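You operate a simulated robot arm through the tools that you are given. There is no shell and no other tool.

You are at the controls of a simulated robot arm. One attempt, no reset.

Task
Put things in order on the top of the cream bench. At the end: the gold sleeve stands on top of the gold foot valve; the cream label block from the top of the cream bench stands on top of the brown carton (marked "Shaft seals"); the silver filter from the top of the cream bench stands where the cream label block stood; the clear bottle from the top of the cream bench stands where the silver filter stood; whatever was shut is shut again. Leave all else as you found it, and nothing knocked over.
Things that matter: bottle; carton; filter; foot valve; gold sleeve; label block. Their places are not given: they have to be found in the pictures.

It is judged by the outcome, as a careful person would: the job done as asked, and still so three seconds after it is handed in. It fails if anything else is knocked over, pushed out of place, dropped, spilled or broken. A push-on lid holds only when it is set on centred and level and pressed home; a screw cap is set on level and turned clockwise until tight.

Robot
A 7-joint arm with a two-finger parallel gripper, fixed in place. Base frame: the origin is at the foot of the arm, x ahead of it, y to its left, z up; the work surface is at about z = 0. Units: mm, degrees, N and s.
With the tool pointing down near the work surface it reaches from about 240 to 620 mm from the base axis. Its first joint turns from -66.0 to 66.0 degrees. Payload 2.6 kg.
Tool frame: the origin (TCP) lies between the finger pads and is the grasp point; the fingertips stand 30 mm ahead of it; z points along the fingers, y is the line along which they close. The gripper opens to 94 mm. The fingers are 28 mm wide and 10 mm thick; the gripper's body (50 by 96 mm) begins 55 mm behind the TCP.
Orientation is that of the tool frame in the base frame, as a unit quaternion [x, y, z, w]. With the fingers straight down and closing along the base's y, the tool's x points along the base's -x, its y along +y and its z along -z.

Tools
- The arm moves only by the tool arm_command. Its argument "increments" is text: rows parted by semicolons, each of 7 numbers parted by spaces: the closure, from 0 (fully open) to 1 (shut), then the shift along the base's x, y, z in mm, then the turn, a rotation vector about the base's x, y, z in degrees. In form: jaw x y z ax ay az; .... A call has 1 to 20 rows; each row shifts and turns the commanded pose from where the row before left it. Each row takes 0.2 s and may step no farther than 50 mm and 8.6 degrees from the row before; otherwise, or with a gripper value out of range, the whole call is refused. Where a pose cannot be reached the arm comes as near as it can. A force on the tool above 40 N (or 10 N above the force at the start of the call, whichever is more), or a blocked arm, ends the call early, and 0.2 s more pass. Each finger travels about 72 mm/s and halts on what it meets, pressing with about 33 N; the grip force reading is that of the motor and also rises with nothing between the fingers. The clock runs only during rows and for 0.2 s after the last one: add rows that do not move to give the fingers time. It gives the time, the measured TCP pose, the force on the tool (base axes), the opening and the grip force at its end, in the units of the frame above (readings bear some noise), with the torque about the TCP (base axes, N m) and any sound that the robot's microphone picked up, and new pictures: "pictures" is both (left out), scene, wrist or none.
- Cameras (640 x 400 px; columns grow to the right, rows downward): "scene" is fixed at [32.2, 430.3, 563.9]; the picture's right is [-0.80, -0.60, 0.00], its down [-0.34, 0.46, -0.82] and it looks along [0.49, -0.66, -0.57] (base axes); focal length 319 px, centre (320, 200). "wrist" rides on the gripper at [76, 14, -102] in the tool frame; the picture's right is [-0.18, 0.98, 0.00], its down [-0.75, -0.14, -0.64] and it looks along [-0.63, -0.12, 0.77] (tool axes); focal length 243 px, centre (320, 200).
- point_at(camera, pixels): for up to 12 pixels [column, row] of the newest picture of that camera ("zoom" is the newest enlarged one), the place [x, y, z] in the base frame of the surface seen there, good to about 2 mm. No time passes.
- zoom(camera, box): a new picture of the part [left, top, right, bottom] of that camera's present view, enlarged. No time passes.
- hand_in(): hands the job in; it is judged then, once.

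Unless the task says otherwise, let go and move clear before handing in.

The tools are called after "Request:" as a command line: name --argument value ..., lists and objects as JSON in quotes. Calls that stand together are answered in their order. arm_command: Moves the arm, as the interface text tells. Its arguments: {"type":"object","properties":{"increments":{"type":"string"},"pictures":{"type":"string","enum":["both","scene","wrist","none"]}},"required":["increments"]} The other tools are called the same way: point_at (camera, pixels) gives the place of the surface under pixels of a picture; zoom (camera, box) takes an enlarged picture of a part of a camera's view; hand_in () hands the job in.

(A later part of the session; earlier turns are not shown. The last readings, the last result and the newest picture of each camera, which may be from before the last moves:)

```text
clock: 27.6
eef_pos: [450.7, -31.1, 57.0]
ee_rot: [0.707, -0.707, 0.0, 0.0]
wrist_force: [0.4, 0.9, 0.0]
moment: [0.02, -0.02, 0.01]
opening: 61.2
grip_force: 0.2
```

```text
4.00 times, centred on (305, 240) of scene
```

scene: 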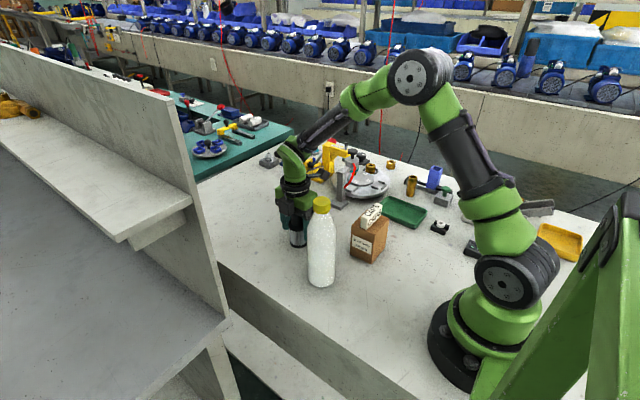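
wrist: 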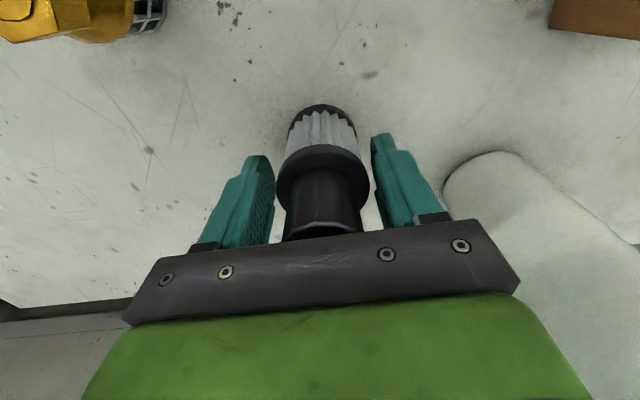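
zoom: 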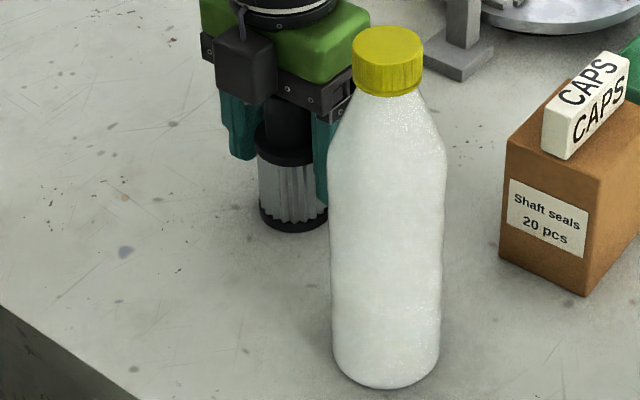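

The filter stands free between the opened fingers. Rising straight up and then measuring the bottle.

Request:
arm_command --increments "0.35 0 0 15 0 0 0; 0.35 0 0 35 0 0 0; 0.35 0 0 45 0 0 0; 0.35 0 0 45 0 0 0; 0.35 0 0 45 0 0 0; 0.35 0 0 45 0 0 0; 0.35 0 0 0 0 0 0; 0.35 0 0 0 0 0 0"

Request:
zoom --camera "scene" --box '[270, 185, 350, 295]'

```text
clock: 29.4
eef_pos: [451.5, -29.8, 287.6]
ee_rot: [0.708, -0.707, 0.0, 0.0]
wrist_force: [0.4, 0.0, -0.4]
moment: [-0.01, -0.01, -0.03]
opening: 61.0
grip_force: 0.0
```

scene: 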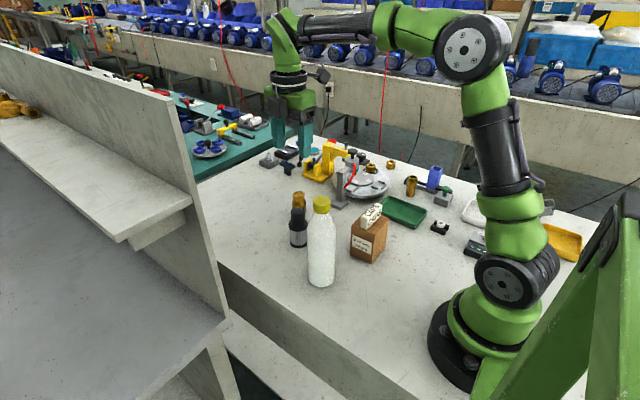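
wrist: 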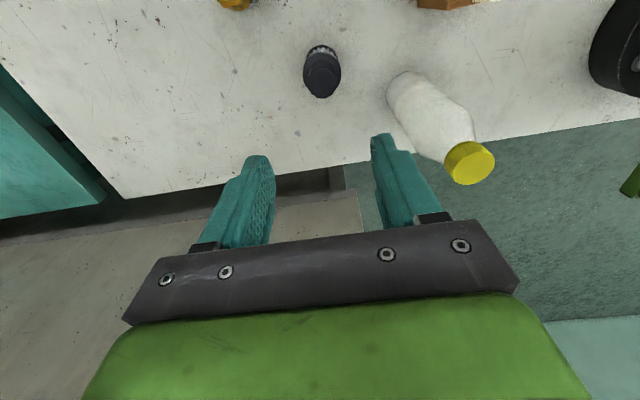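

```text
3.64 times, centred on (310, 240) of scene
```

zoom: 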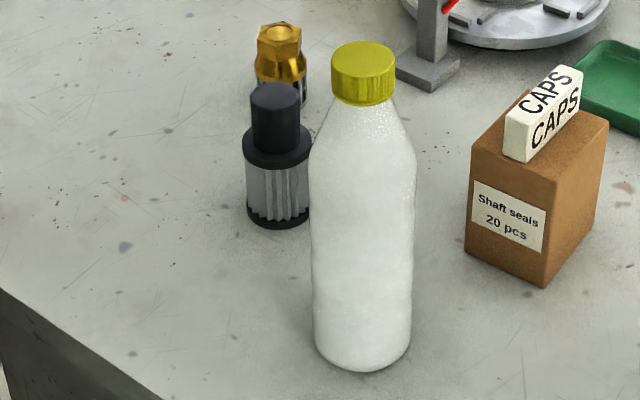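

The filter stands at the block's old spot. Now measure bottle cap, shoulder and body points, and the filter's top.

Request:
point_at --camera "zoom" --pixels '[[363, 56], [335, 60], [392, 60], [363, 45], [363, 70], [362, 100], [362, 110], [362, 140], [362, 180], [362, 220], [362, 300], [362, 360]]'

Request:
point_at --camera "wrist" --pixels '[[322, 82], [306, 80], [337, 80], [322, 92], [470, 165], [449, 165], [490, 158], [468, 146], [472, 180], [440, 115], [400, 78], [425, 80]]'

```text
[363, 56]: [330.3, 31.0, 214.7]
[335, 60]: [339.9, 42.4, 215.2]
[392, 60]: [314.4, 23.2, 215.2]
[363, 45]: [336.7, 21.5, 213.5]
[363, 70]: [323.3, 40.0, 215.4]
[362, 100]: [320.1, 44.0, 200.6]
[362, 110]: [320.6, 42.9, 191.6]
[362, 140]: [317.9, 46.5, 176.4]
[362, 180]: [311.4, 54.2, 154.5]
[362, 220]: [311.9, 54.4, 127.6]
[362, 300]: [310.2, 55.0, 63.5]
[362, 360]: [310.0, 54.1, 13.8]
```

```text
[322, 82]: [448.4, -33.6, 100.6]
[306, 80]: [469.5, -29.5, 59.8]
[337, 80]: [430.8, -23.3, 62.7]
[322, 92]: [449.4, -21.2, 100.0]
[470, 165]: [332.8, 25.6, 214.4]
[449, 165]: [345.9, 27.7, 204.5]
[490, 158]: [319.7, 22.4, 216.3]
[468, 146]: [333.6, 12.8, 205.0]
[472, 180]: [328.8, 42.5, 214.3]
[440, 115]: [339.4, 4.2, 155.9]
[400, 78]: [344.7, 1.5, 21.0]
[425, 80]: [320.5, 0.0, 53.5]
```

The filter top reads ≈(449.5,-31), good. The bottle: axis ≈(328.5,30), body radius ≈30 up to z≈155, cap top z≈215, so a straight-down grasp with TCP z≈165 (tips at 135) fits. Moving above the bottle with the jaw opened wide.

Request:
arm_command --increments "0.2 -41 20 0 0 0 0; 0.12 -41 20 0 0 0 0; 0.12 -41 20 0 0 0 0; 0.12 0 0 0 0 0 0; 0.12 0 0 0 0 0 0"

Request:
zoom --camera "wrist" --box '[240, 40, 400, 240]'

```text
clock: 30.6
eef_pos: [327.3, 30.7, 287.3]
ee_rot: [-0.707, 0.707, 0.0, 0.0]
wrist_force: [0.7, -0.2, 0.2]
moment: [0.0, -0.06, -0.03]
opening: 83.0
grip_force: 0.0
```

scene: 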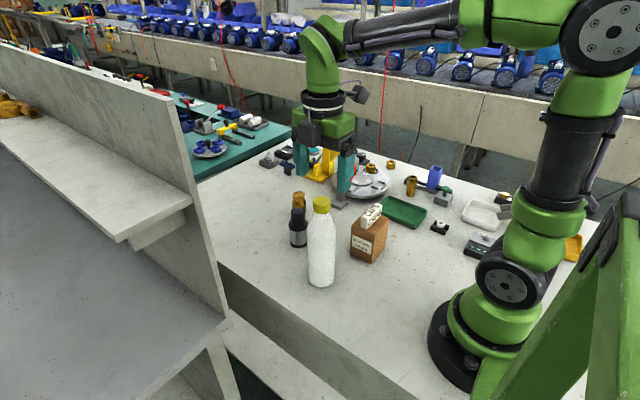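
wrist: 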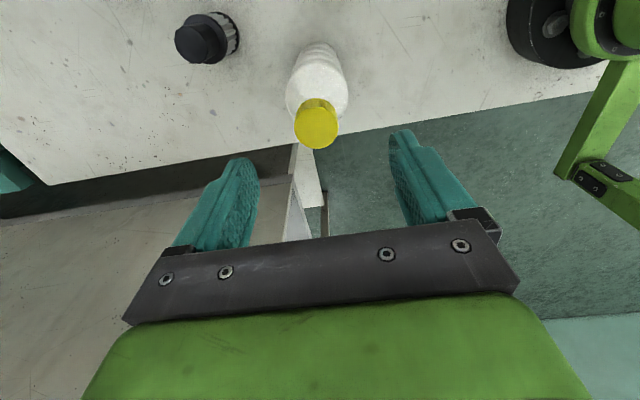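

```text
2.00 times, centred on (320, 140) of wrist
```

zoom: 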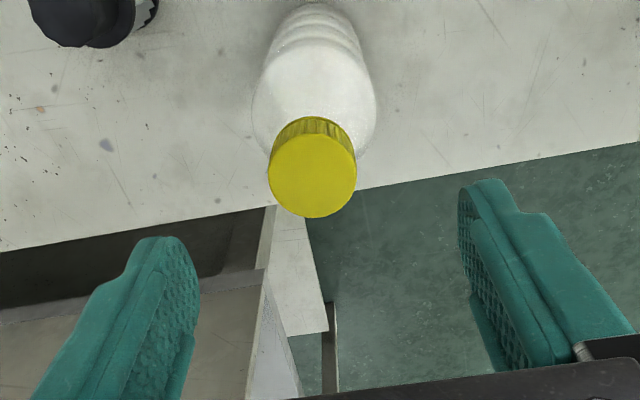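

Request:
point_at --camera "zoom" --pixels '[[312, 175], [273, 175], [353, 173], [312, 140], [312, 213], [258, 100], [372, 100], [313, 60], [310, 15]]'

```text
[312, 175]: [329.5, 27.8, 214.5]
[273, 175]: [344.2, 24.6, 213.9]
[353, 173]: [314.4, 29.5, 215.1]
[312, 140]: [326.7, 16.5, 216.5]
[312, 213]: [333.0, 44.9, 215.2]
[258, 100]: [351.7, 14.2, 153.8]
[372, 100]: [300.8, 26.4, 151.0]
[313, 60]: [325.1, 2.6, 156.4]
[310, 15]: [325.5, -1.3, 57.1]
```

The cap centre reads (329,30). I'll nudge +1.5 mm in x and descend part way so the tips pass the cap, then check the centring.

Request:
arm_command --increments "0.12 1.5 -0.3 -30 0 0 0; 0.12 0 0 -35 0 0 0; 0.12 0 0 -20 0 0 0; 0.12 0 0 0 0 0 0; 0.12 0 0 0 0 0 0"

Request:
zoom --camera "scene" --box '[270, 110, 370, 295]'

Request:
arm_command --increments "0.12 0 0 0 0 0 0" --pictures "none"

```text
clock: 31.8
eef_pos: [328.5, 29.8, 199.4]
ee_rot: [-0.707, 0.707, 0.0, 0.0]
wrist_force: [0.0, 0.4, 0.4]
moment: [0.0, 0.01, 0.0]
opening: 82.4
grip_force: 0.1
```

scene: 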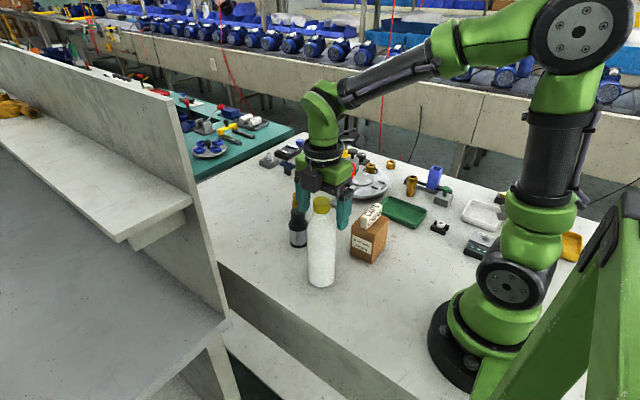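
wrist: 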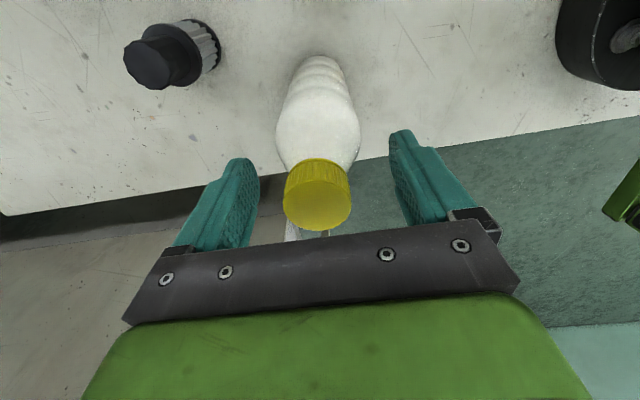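

```text
2.16 times, centred on (320, 202) of scene
```

zoom: 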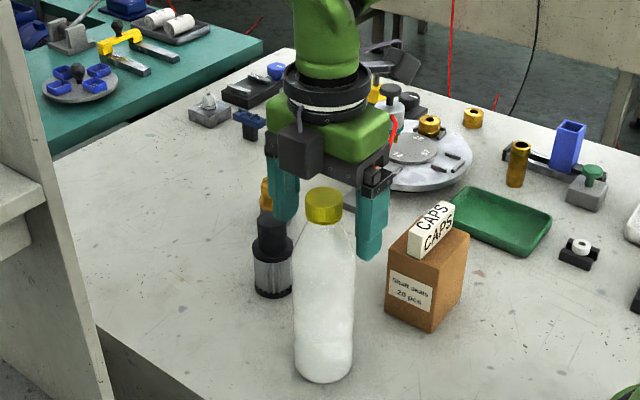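

```text
clock: 32.2
eef_pos: [328.7, 27.9, 200.1]
ee_rot: [0.707, -0.707, 0.0, 0.0]
wrist_force: [-0.2, -0.8, -0.6]
moment: [0.01, -0.01, 0.02]
opening: 82.6
grip_force: 0.0
```

Centred (cap at wrist 318,195 between fingers). Going down to TCP z≈166, watching for any touch on the cap.

Request:
arm_command --increments "0.12 0 0.8 -18 0 0 0; 0.12 0 0 -10 0 0 0; 0.12 0 0 -5 0 0 0; 0.12 0 0 0 0 0 0; 0.12 0 0 0 0 0 0"

Request:
zoom --camera "scene" --box '[285, 160, 365, 260]'

```text
clock: 33.4
eef_pos: [328.6, 29.7, 168.5]
ee_rot: [-0.707, 0.707, 0.0, 0.0]
wrist_force: [-0.2, -0.5, 0.5]
moment: [0.0, -0.02, 0.05]
opening: 82.7
grip_force: 0.0
```

scene: 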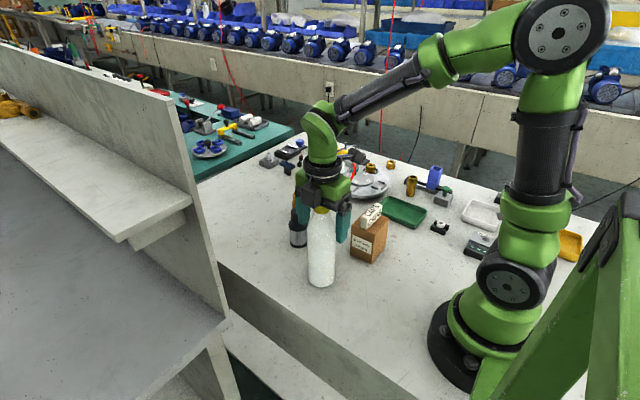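
wrist: 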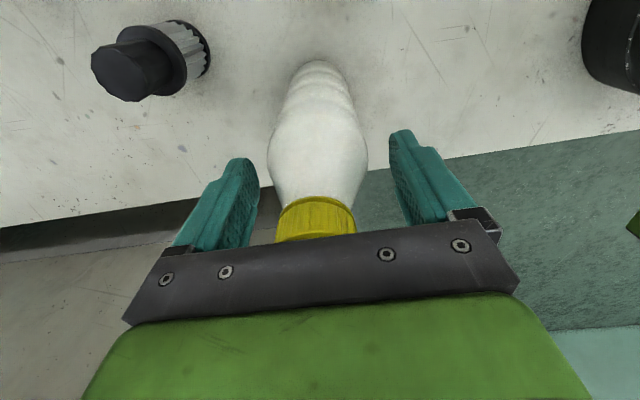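

```text
4.00 times, centred on (325, 210) of scene
```

zoom: 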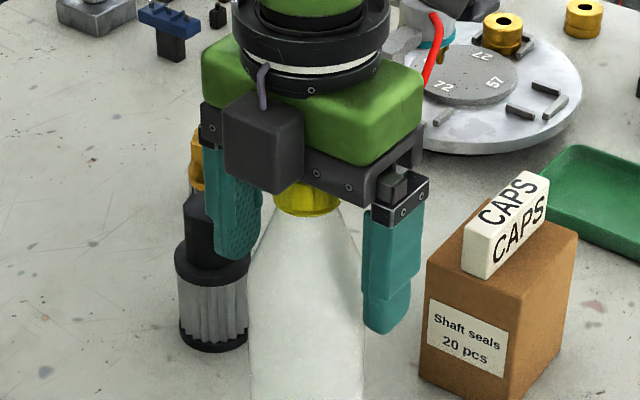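

No touch. Down 2.5 mm more, then close gently on the upper body.

Request:
arm_command --increments "0.12 0 0 -2.5 0 0 0; 0.12 0 0 0 0 0 0; 0.3 0 0 0 0 0 0; 1 0 0 0 0 0 0; 1 0 0 0 0 0 0; 1 0 0 0 0 0 0; 1 0 0 0 0 0 0"

Request:
zoom --camera "scene" --box '[275, 170, 375, 295]'

```text
clock: 35.0
eef_pos: [328.1, 29.1, 165.2]
ee_rot: [0.707, -0.707, 0.001, 0.0]
wrist_force: [0.9, -0.1, -0.4]
moment: [0.04, -0.08, 0.02]
opening: 60.1
grip_force: 33.7
```

scene: 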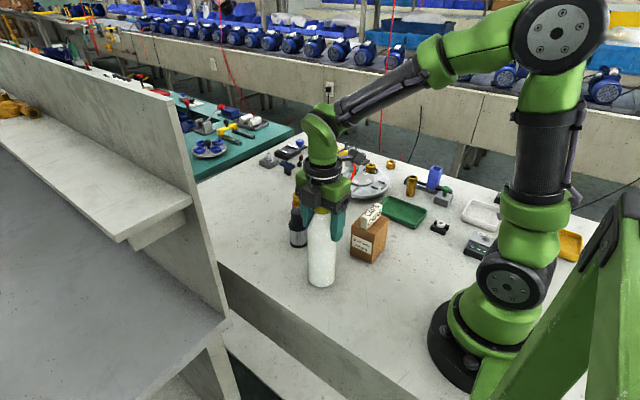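
wrist: 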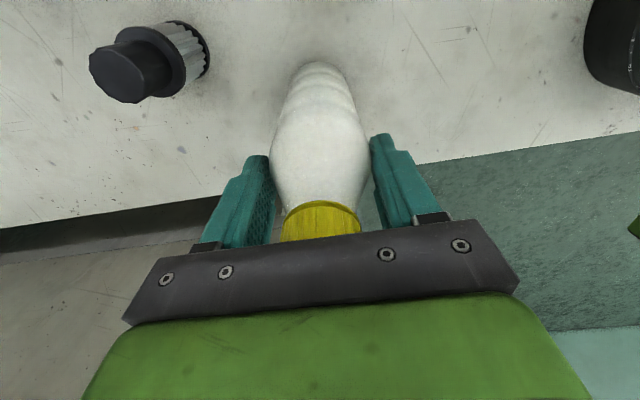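

```text
3.20 times, centred on (325, 232) of scene
```

zoom: 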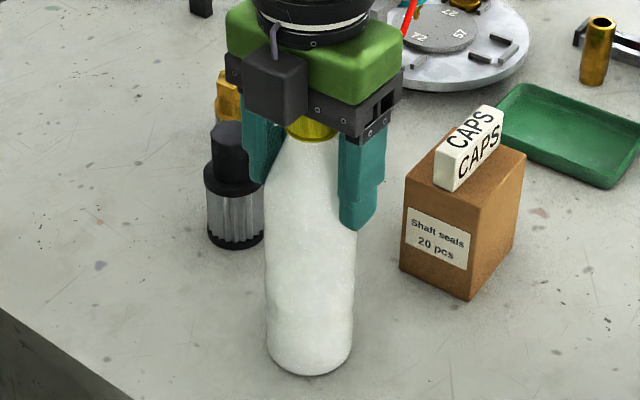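

Gripped at 60.1 mm. A short test lift to read the weight and check for slip.

Request:
arm_command --increments "1 0 0 3 0 0 0; 1 0 0 6 0 0 0; 1 0 0 6 0 0 0; 1 0 0 0 0 0 0; 1 0 0 0 0 0 0"

Request:
zoom --camera "scene" --box '[275, 170, 375, 295]'

```text
clock: 36.2
eef_pos: [329.5, 29.2, 181.7]
ee_rot: [-0.707, 0.707, 0.0, 0.0]
wrist_force: [0.0, -0.6, -2.7]
moment: [-0.04, -0.01, -0.02]
opening: 60.3
grip_force: 33.2
```

scene: 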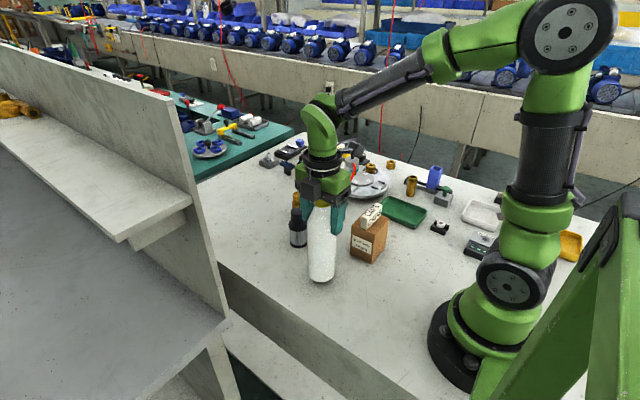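
wrist: 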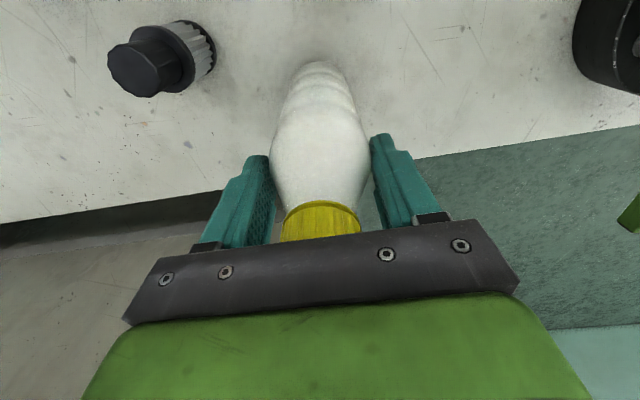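

```text
3.20 times, centred on (325, 232) of scene
```

zoom: 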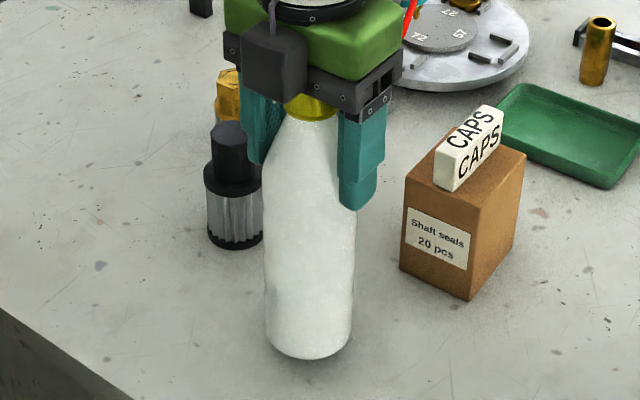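

The bottle is light (≈2.7 N) and lifted cleanly. Raising it so its foot clears the block on the carton (z≈127).

Request:
arm_command --increments "1 0 0 20 0 0 0; 1 0 0 30 0 0 0; 1 0 0 30 0 0 0; 1 0 0 30 0 0 0; 1 0 0 20 0 0 0; 1 0 0 5 0 0 0; 1 0 0 0 0 0 0; 1 0 0 0 0 0 0" --pictures "scene"

```text
clock: 38.0
eef_pos: [331.3, 29.1, 316.6]
ee_rot: [-0.707, 0.707, -0.001, -0.001]
wrist_force: [0.1, 0.0, -1.2]
moment: [-0.02, -0.01, -0.01]
opening: 60.1
grip_force: 32.9
```

scene: 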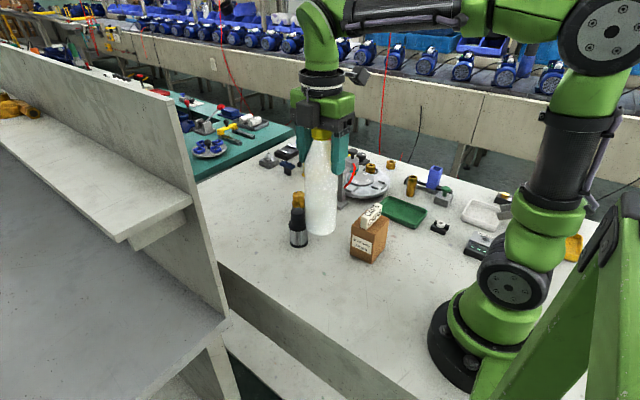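

The bottle's foot is at z≈151, clear of the block top. Carrying it toward the filter's old place in steps.

Request:
arm_command --increments "1 -9 -14 0 0 0 0; 1 -15 -25 0 0 0 0; 1 -17 -28 0 0 0 0; 1 -17 -28 0 0 0 0; 1 -10 -15 0 0 0 0; 1 -4 -6 0 0 0 0; 1 0 0 0 0 0 0; 1 0 0 0 0 0 0" --pictures "scene"

```text
clock: 39.8
eef_pos: [258.3, -88.1, 315.8]
ee_rot: [0.708, -0.707, 0.0, -0.001]
wrist_force: [0.1, 0.0, -1.0]
moment: [0.02, 0.01, 0.0]
opening: 60.0
grip_force: 32.9
```

scene: 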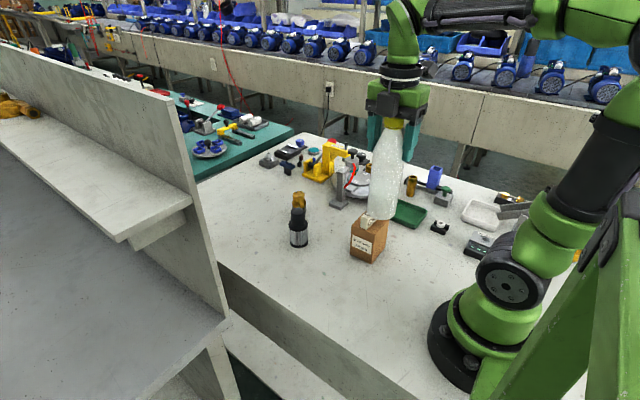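

Tracking well and the bottle hangs plumb. Continuing to above (189,-210.5).

Request:
arm_command --increments "1 -8 -14 0 0 0 0; 1 -15 -26 0 0 0 0; 1 -17 -30 0 0 0 0; 1 -16 -29 0 0 0 0; 1 -9 -16 0 0 0 0; 1 -4.3 -7.2 0 0 0 0; 1 0 0 0 0 0 0; 1 0 0 0 0 0 0"

Request:
zoom --camera "scene" --box '[360, 100, 500, 265]'

```text
clock: 41.6
eef_pos: [189.2, -207.7, 316.4]
ee_rot: [0.707, -0.707, -0.001, 0.0]
wrist_force: [-0.4, 0.2, -2.1]
moment: [0.01, -0.01, 0.04]
opening: 60.0
grip_force: 32.6
```

scene: 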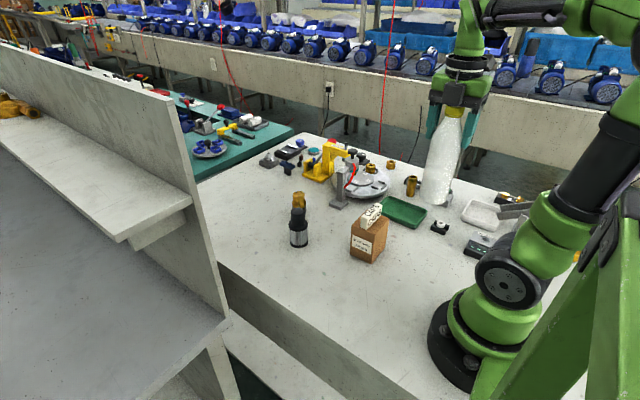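
wrist: 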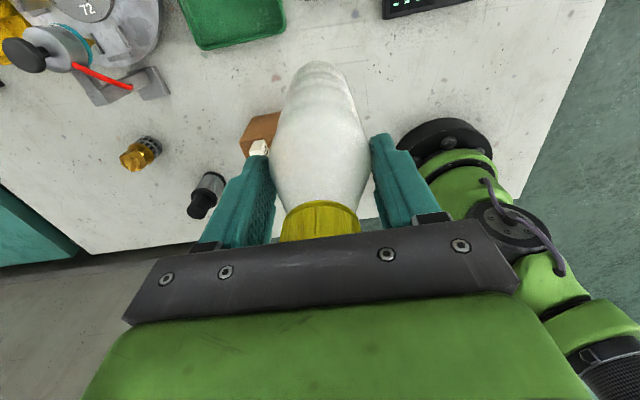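

```text
2.42 times, centred on (430, 182) of scene
```

zoom: 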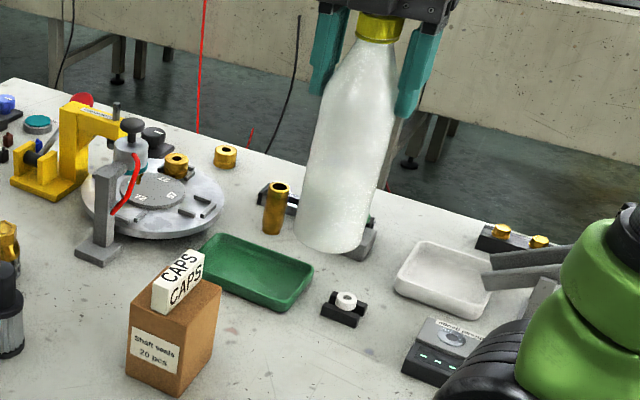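

Over the spot (189.2,-207.7). Small y-correction and lower to about 12 mm above the bench.

Request:
arm_command --increments "1 0 -2.3 -25 0 0 0; 1 0 0 -35 0 0 0; 1 0 0 -35 0 0 0; 1 0 0 -25 0 0 0; 1 0 0 -13 0 0 0; 1 0 0 -5 0 0 0; 1 0 0 0 0 0 0; 1 0 0 0 0 0 0"

Request:
zoom --camera "scene" --box '[360, 140, 500, 275]'

```text
clock: 43.4
eef_pos: [187.6, -209.6, 177.4]
ee_rot: [0.708, -0.707, 0.0, 0.0]
wrist_force: [-1.1, 0.2, -2.4]
moment: [0.0, -0.02, 0.01]
opening: 60.2
grip_force: 32.5
```

scene: 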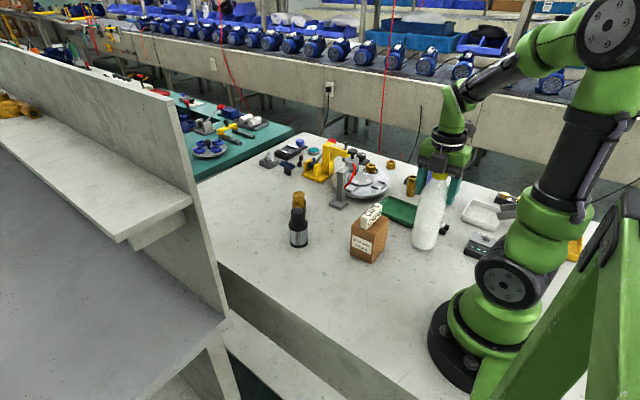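
wrist: 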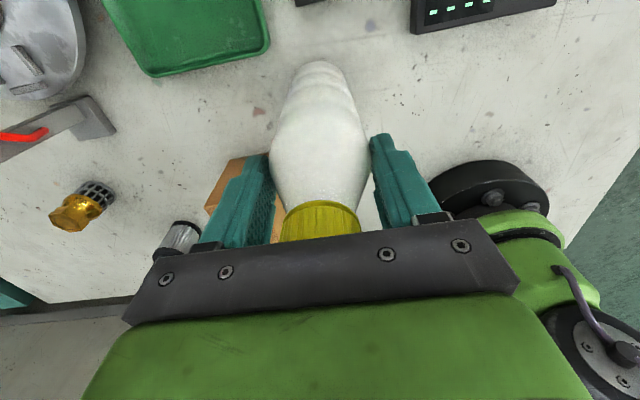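

```text
2.96 times, centred on (430, 208) of scene
```

zoom: 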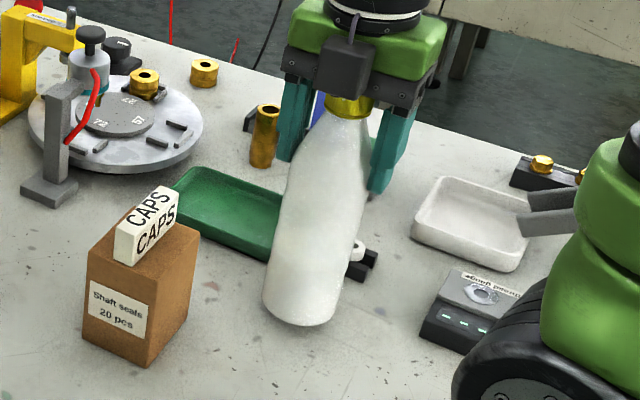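

About 12 mm left. Lowering in small steps.

Request:
arm_command --increments "1 0.8 -0.5 -5 0 0 0; 1 0 0 -3 0 0 0; 1 0 0 -1 0 0 0; 1 0 0 0 0 0 0; 1 0 0 0 0 0 0" --pictures "none"

Request:
arm_command --increments "1 0 0 -1 0 0 0; 1 0 0 0 0 0 0" --pictures "none"

```text
clock: 44.6
eef_pos: [188.8, -211.1, 168.8]
ee_rot: [-0.707, 0.707, 0.0, -0.001]
wrist_force: [0.0, 0.6, -1.8]
moment: [-0.01, 0.02, 0.02]
opening: 60.1
grip_force: 32.9
```

```text
clock: 45.2
eef_pos: [188.0, -210.9, 166.9]
ee_rot: [-0.707, 0.707, 0.0, 0.0]
wrist_force: [-0.3, 0.4, -1.7]
moment: [-0.01, -0.06, 0.0]
opening: 60.1
grip_force: 33.1
```

Request:
arm_command --increments "1 0 0 -1 0 0 0; 1 0 0 0 0 0 0" --pictures "none"

Request:
arm_command --increments "1 0 0 -0.8 0 0 0; 1 0 0 0 0 0 0" --pictures "none"

```text
clock: 45.8
eef_pos: [188.4, -211.0, 166.0]
ee_rot: [-0.707, 0.707, 0.0, 0.001]
wrist_force: [-0.9, -0.5, -1.8]
moment: [0.0, 0.05, 0.0]
opening: 60.2
grip_force: 33.3
```

```text
clock: 46.4
eef_pos: [188.5, -211.6, 165.8]
ee_rot: [-0.707, 0.708, 0.001, -0.001]
wrist_force: [-1.0, 3.8, 8.7]
moment: [0.4, 0.51, -0.11]
opening: 60.2
grip_force: 32.7
```

Contact with the bench (8.7 N). Zoom check, then open the fingers gradually.

Request:
zoom --camera "scene" --box '[390, 180, 470, 275]'

Request:
arm_command --increments "0.34 0 0 0 0 0 0; 0.3 0 0 0 0 0 0; 0.25 0 0 0 0 0 0; 0.15 0 0 0 0 0 0; 0.12 0 0 0 0 0 0"

Request:
zoom --camera "scene" --box '[390, 160, 470, 275]'

```text
4.21 times, centred on (430, 228) of scene
```

zoom: 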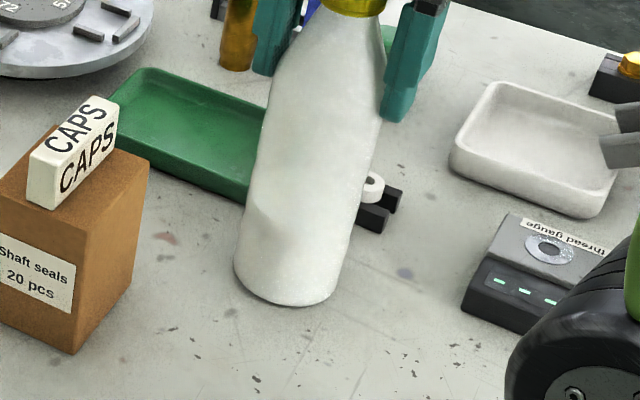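

```text
clock: 47.6
eef_pos: [188.7, -211.6, 166.7]
ee_rot: [-0.707, 0.707, 0.0, -0.001]
wrist_force: [0.0, -0.2, -0.7]
moment: [0.0, -0.01, -0.02]
opening: 82.5
grip_force: 0.0
```

scene: 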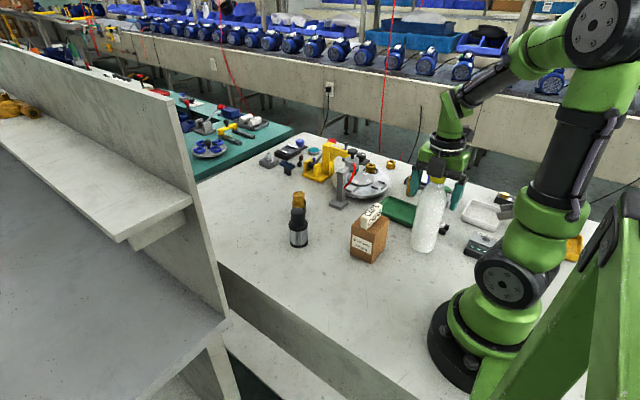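
wrist: 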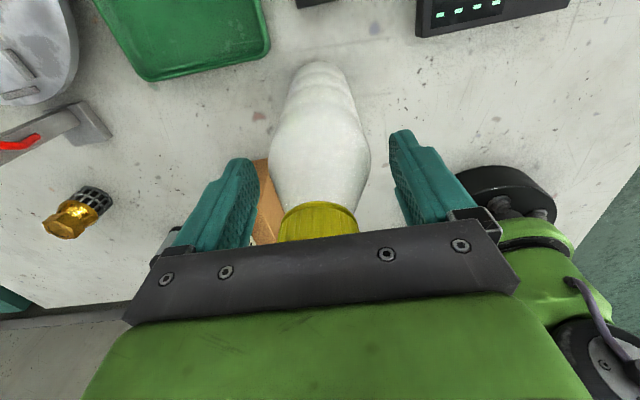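

```text
3.48 times, centred on (430, 218) of scene
```

zoom: 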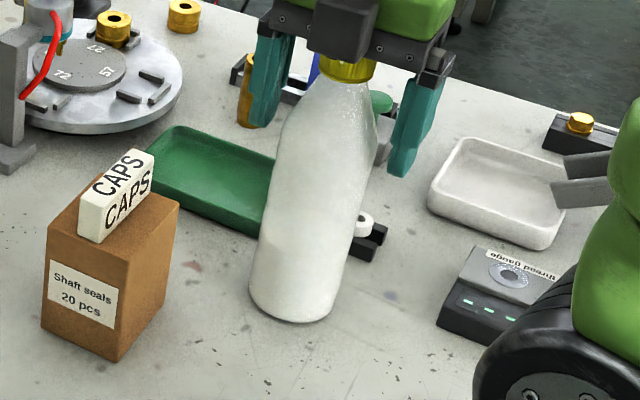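

The bottle stands free between the open fingers. Rising straight up to clear the cap.

Request:
arm_command --increments "0.12 0 0 15 0 0 0; 0.12 0 0 35 0 0 0; 0.12 0 0 45 0 0 0; 0.12 0 0 25 0 0 0; 0.12 0 0 0 0 0 0; 0.12 0 0 0 0 0 0"

Request:
zoom --camera "scene" --box '[380, 140, 480, 265]'

```text
clock: 49.0
eef_pos: [187.7, -213.0, 286.5]
ee_rot: [0.708, -0.707, 0.0, 0.001]
wrist_force: [0.4, 0.8, -0.5]
moment: [0.01, 0.03, 0.03]
opening: 82.8
grip_force: 0.1
```

scene: 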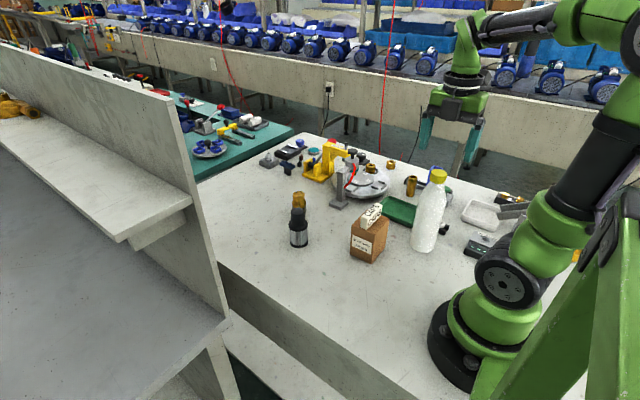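
wrist: 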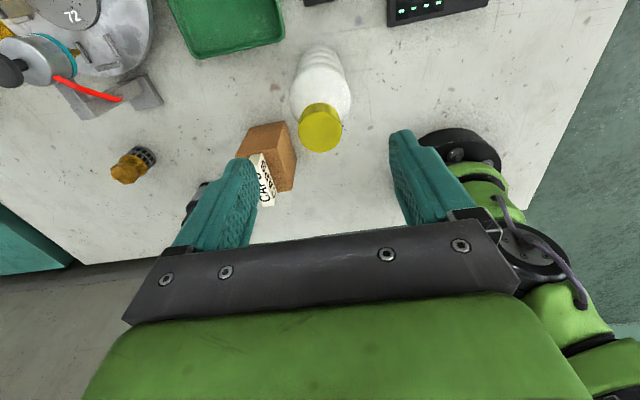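

```text
3.20 times, centred on (430, 202) of scene
```

zoom: 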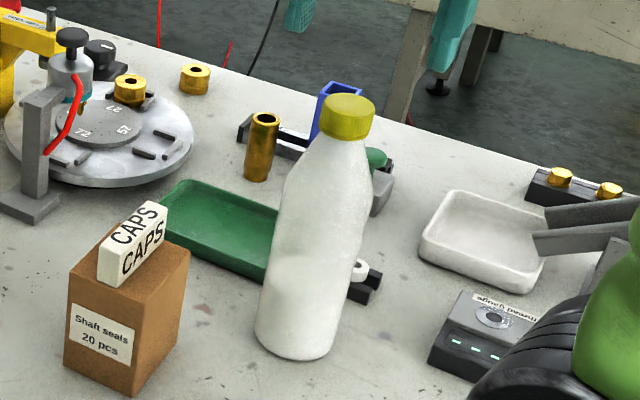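

Request:
point_at --camera "zoom" --pixels '[[348, 105], [325, 105], [372, 105], [348, 98], [348, 114], [320, 200], [300, 300], [295, 350], [262, 118], [263, 150], [257, 175], [245, 130]]'

Request:
point_at --camera "wrist" --pixels '[[320, 130], [301, 130], [341, 128], [320, 112], [321, 150], [292, 95], [350, 95], [318, 50]]'

```text
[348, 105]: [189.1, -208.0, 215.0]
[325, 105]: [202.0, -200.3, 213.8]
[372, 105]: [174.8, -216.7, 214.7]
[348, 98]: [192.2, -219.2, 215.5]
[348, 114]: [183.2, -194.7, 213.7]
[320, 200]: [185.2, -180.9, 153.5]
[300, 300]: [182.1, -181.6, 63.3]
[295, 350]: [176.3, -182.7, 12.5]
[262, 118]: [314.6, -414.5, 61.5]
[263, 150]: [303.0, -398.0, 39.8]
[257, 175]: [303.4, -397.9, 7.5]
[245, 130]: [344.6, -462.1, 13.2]
```

```text
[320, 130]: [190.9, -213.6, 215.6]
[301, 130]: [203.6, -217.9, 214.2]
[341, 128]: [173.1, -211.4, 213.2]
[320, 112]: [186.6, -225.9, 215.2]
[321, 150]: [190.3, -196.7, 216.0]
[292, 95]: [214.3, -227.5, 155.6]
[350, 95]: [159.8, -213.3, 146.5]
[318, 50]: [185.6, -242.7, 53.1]
```

The bottle stands at ≈(188.7,-210), upright with cap on. Now the sleeve near (308,-408): move above it and look.

Request:
arm_command --increments "0.3 26 -42 0 0 0 0; 0.45 26 -42 0 0 0 0; 0.45 26 -42 0 0 0 0; 0.45 24 -40 -20 0 0 0; 0.45 18 -29 -30 0 0 0; 0.45 0 0 -30 0 0 0; 0.45 0 0 0 0 0 0; 0.45 0 0 0 0 0 0"

Request:
zoom --camera "wrist" --box '[220, 0, 420, 200]'

```text
refused: row 4 steps farther than a row can; nothing moved
```

```text
2.00 times, centred on (320, 100) of wrist
```

zoom: 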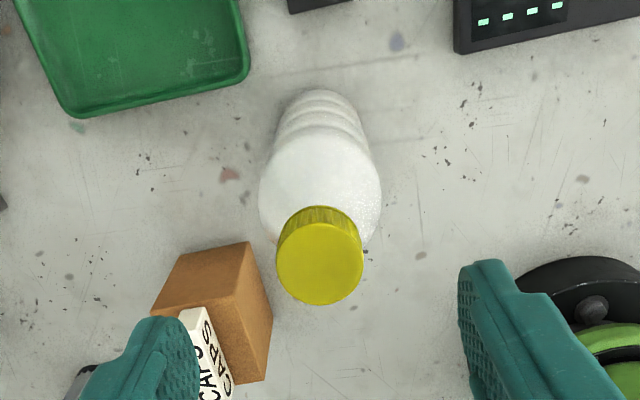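

That call was refused because row 4 stepped over 50 mm, and nothing moved. Re-sending with shorter steps.

Request:
arm_command --increments "0.3 24 -39 0 0 0 0; 0.45 24 -39 0 0 0 0; 0.45 24 -39 0 0 0 0; 0.45 24 -39 0 0 0 0; 0.45 24 -39 0 0 0 0; 0.45 0 0 -40 0 0 0; 0.45 0 0 -40 0 0 0; 0.45 0 0 0 0 0 0; 0.45 0 0 0 0 0 0"

Request:
zoom --camera "wrist" --box '[220, 0, 420, 200]'

```text
clock: 51.0
eef_pos: [309.1, -406.4, 204.1]
ee_rot: [-0.707, 0.707, 0.0, 0.0]
wrist_force: [-0.5, -0.1, 0.2]
moment: [0.01, 0.0, 0.0]
opening: 52.0
grip_force: 0.2
```

scene: 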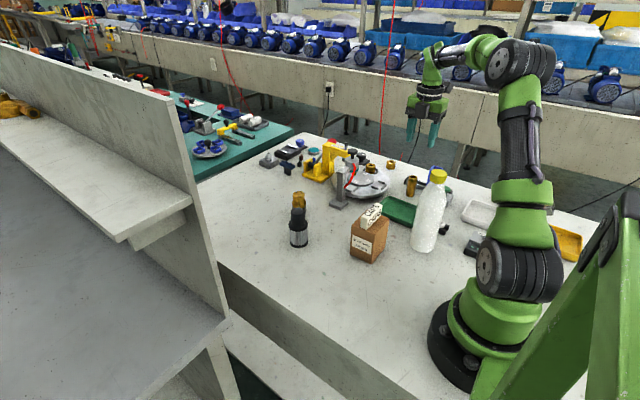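
wrist: 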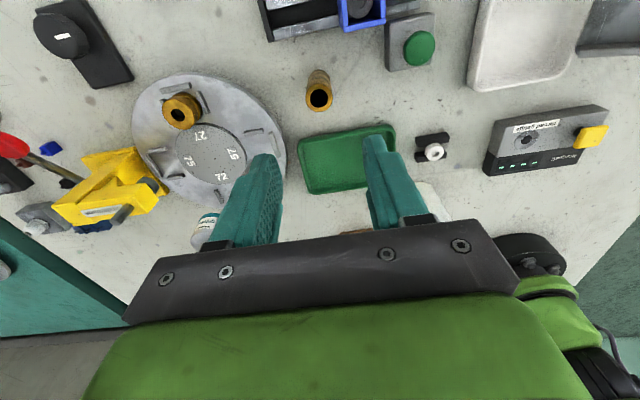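

```text
2.00 times, centred on (320, 100) of wrist
```

zoom: 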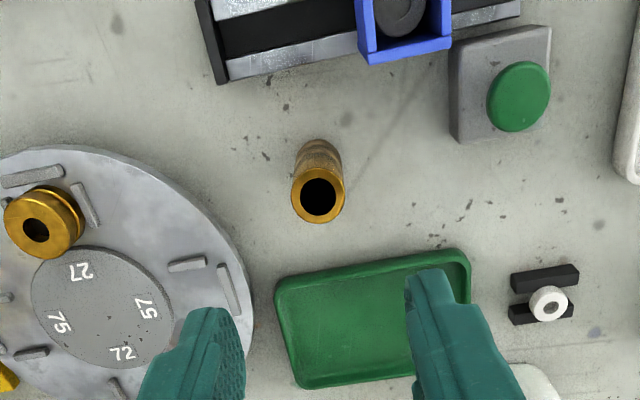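

A clear view of the sleeve at wrist (318,98), with free bench around it. Measuring its rim and surroundings.

Request:
point_at --camera "zoom" --pixels '[[294, 195], [341, 195], [318, 172], [318, 220], [298, 185], [338, 210], [300, 212], [336, 182], [318, 140], [290, 280], [230, 80], [460, 140]]'

Request:
zoom --camera "wrist" --box '[295, 60, 345, 120]'

```text
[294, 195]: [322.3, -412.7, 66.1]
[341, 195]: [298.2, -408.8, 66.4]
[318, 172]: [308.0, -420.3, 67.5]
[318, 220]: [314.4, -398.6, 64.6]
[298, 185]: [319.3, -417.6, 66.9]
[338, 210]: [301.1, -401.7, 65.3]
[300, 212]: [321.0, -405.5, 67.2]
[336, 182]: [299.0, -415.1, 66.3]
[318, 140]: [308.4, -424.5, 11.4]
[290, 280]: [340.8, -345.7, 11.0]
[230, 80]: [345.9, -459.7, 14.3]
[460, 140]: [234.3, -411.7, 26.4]
```

```text
6.67 times, centred on (320, 90) of wrist
```

zoom: 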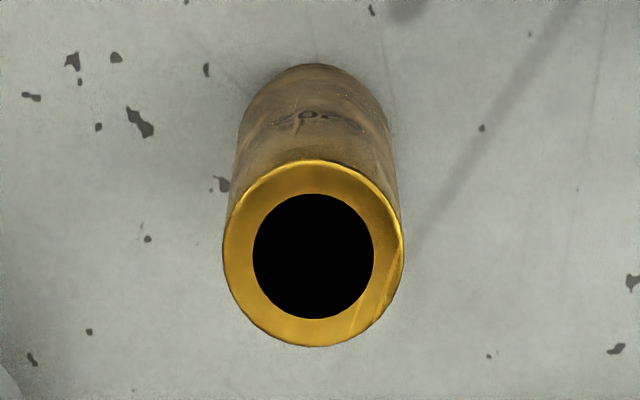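

The sleeve axis is at (310.2,-410), outer radius ≈13, height ≈66.5. Centring and descending to TCP z≈42 with tips 12 mm above the bench.

Request:
arm_command --increments "0.45 1 -3.5 -40 0 0 0; 0.45 0 0 -40 0 0 0; 0.45 0 0 -25 0 0 0; 0.45 0 0 0 0 0 0; 0.45 0 0 0 0 0 0"

Request:
zoom --camera "scene" --box '[370, 100, 470, 220]'

Request:
point_at --camera "scene" --pixels '[[299, 193], [298, 190], [318, 172], [325, 148], [340, 150], [350, 153], [340, 183], [328, 160], [345, 195], [335, 165]]'

```text
clock: 52.2
eef_pos: [311.6, -406.7, 99.6]
ee_rot: [-0.707, 0.708, 0.0, 0.0]
wrist_force: [0.3, 0.3, -0.1]
moment: [0.01, 0.04, -0.03]
opening: 51.5
grip_force: 0.0
```

scene: 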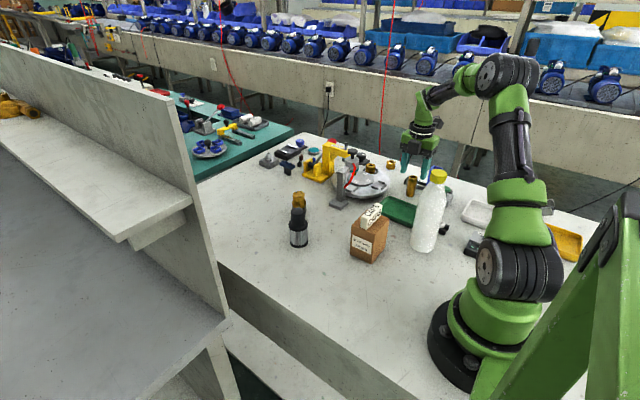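
wrist: 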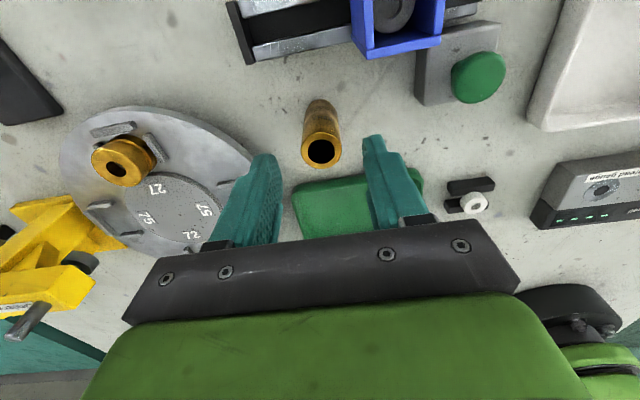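

```text
3.33 times, centred on (420, 160) of scene
```

zoom: 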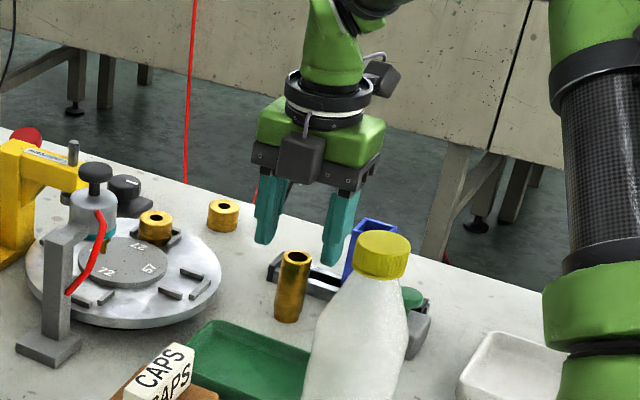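

```text
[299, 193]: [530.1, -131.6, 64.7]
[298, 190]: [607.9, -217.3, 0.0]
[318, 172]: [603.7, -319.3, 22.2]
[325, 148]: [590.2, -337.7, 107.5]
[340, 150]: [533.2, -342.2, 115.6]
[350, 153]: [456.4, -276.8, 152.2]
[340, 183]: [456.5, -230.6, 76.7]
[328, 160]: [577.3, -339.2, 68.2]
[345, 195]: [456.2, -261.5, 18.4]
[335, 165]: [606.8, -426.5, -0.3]
```

Knob of the fixture tops at z≈152, so I'll carry above that later. The sleeve sits mid-jaw (wrist 321,150); going down the remaining 57 mm.

Request:
arm_command --increments "0.45 0 -0.8 -25 0 0 0; 0.45 0 0 -20 0 0 0; 0.45 0 0 -11 0 0 0; 0.45 0 0 0 0 0 0; 0.45 0 0 0 0 0 0"

Request:
zoom --camera "scene" --box '[370, 130, 450, 220]'

```text
clock: 53.4
eef_pos: [309.1, -408.9, 46.7]
ee_rot: [-0.707, 0.708, 0.0, 0.0]
wrist_force: [0.1, 0.4, -0.5]
moment: [0.01, 0.02, 0.0]
opening: 51.7
grip_force: 0.1
```

scene: 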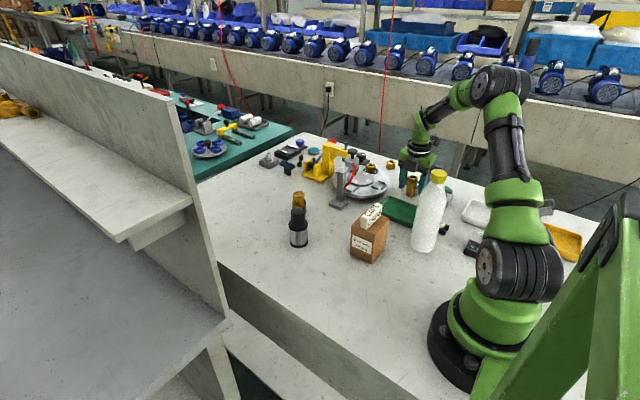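
wrist: 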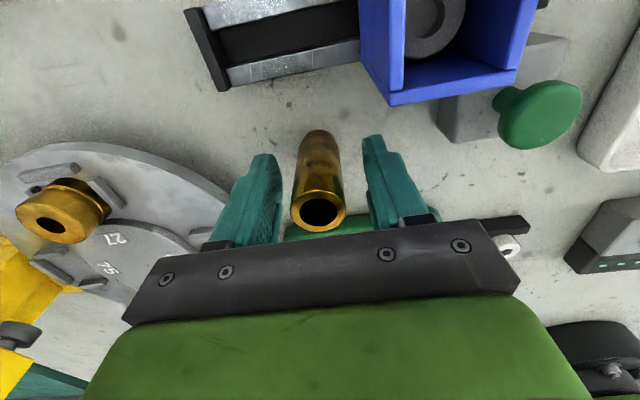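

```text
4.44 times, centred on (410, 175) of scene
```

zoom: 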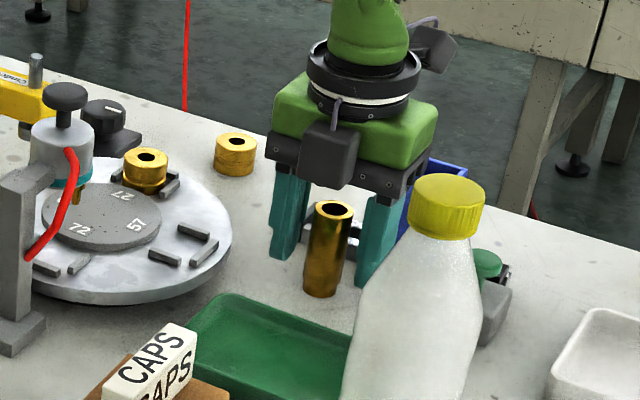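

The sleeve is between the fingers. Down 4 mm more and close.

Request:
arm_command --increments "0.45 0.7 -0.5 -4 0 0 0; 0.45 0 0 0 0 0 0; 0.6 0 0 0 0 0 0; 1 0 0 0 0 0 0; 1 0 0 0 0 0 0; 1 0 0 0 0 0 0; 1 0 0 0 0 0 0"

Request:
zoom --camera "scene" --box '[370, 130, 450, 220]'

```text
clock: 55.0
eef_pos: [309.5, -410.4, 41.5]
ee_rot: [-0.707, 0.707, 0.0, 0.0]
wrist_force: [-0.4, 0.1, 0.5]
moment: [0.03, -0.01, 0.0]
opening: 25.3
grip_force: 32.8
```

scene: 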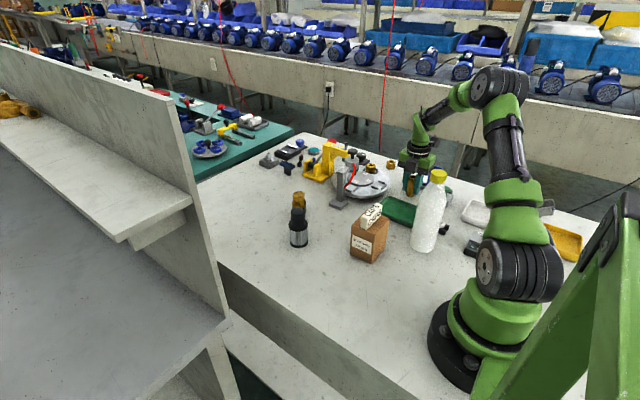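
wrist: 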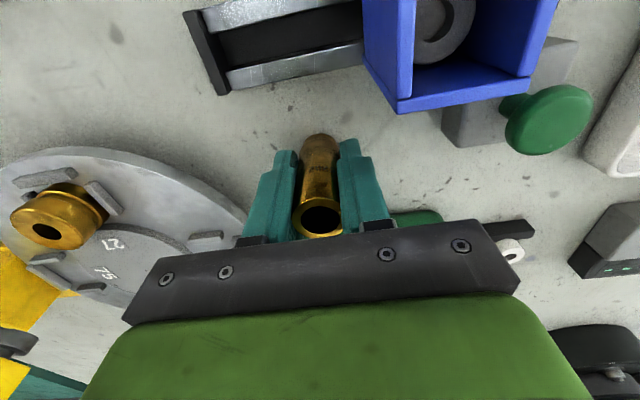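

```text
4.44 times, centred on (410, 175) of scene
```

zoom: 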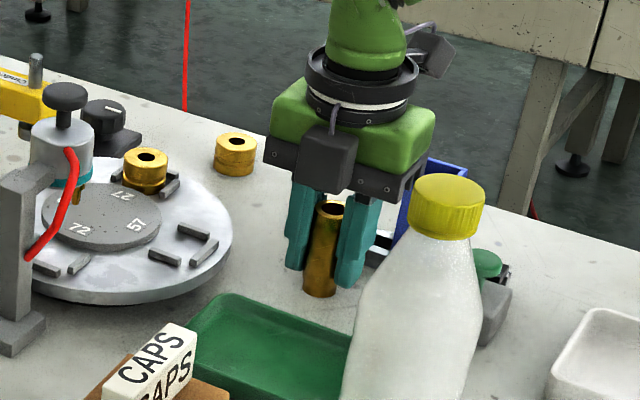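

The sleeve is gripped at 25.3 mm. Lifting to z≈245 and carrying it over, stopping short at (519,-62) so the wrist camera can see the foot valve.

Request:
arm_command --increments "1 0 0 8 0 0 0; 1 0 0 25 0 0 0; 1 0 0 40 0 0 0; 1 0 0 45 0 0 0; 1 0 0 45 0 0 0; 1 0 0 40 0 0 0; 1 14 24 0 0 0 0; 1 22 36 0 0 0 0; 1 24 40 0 0 0 0; 1 24 40 0 0 0 0; 1 24 40 0 0 0 0; 1 24 40 0 0 0 0; 1 24 40 0 0 0 0; 1 24 40 0 0 0 0; 1 20 33 0 0 0 0; 1 9 15 0 0 0 0; 1 0 0 0 0 0 0; 1 0 0 0 0 0 0"

Request:
zoom --camera "wrist" --box '[240, 0, 400, 160]'

```text
clock: 58.8
eef_pos: [519.6, -63.1, 243.1]
ee_rot: [-0.707, 0.707, 0.0, 0.001]
wrist_force: [-0.2, 0.2, -1.8]
moment: [0.02, -0.02, 0.03]
opening: 25.0
grip_force: 33.0
```

scene: 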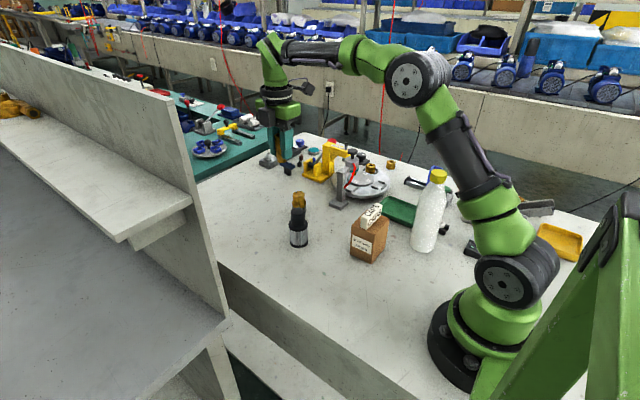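
wrist: 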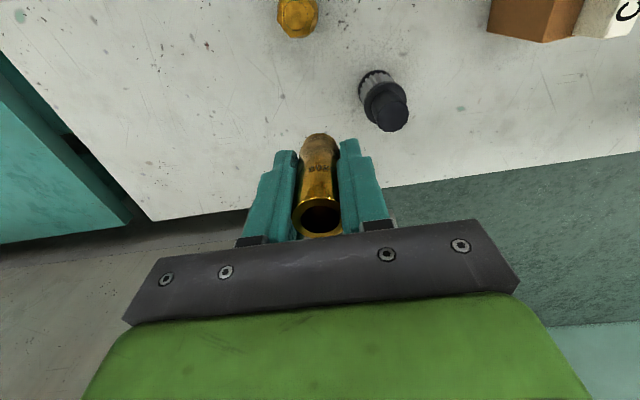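

```text
2.50 times, centred on (320, 80) of wrist
```

zoom: 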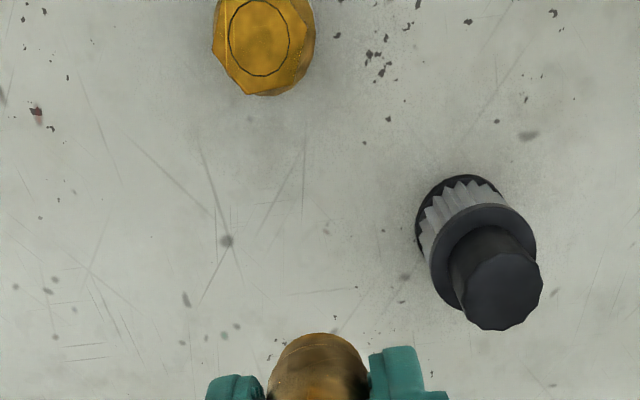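

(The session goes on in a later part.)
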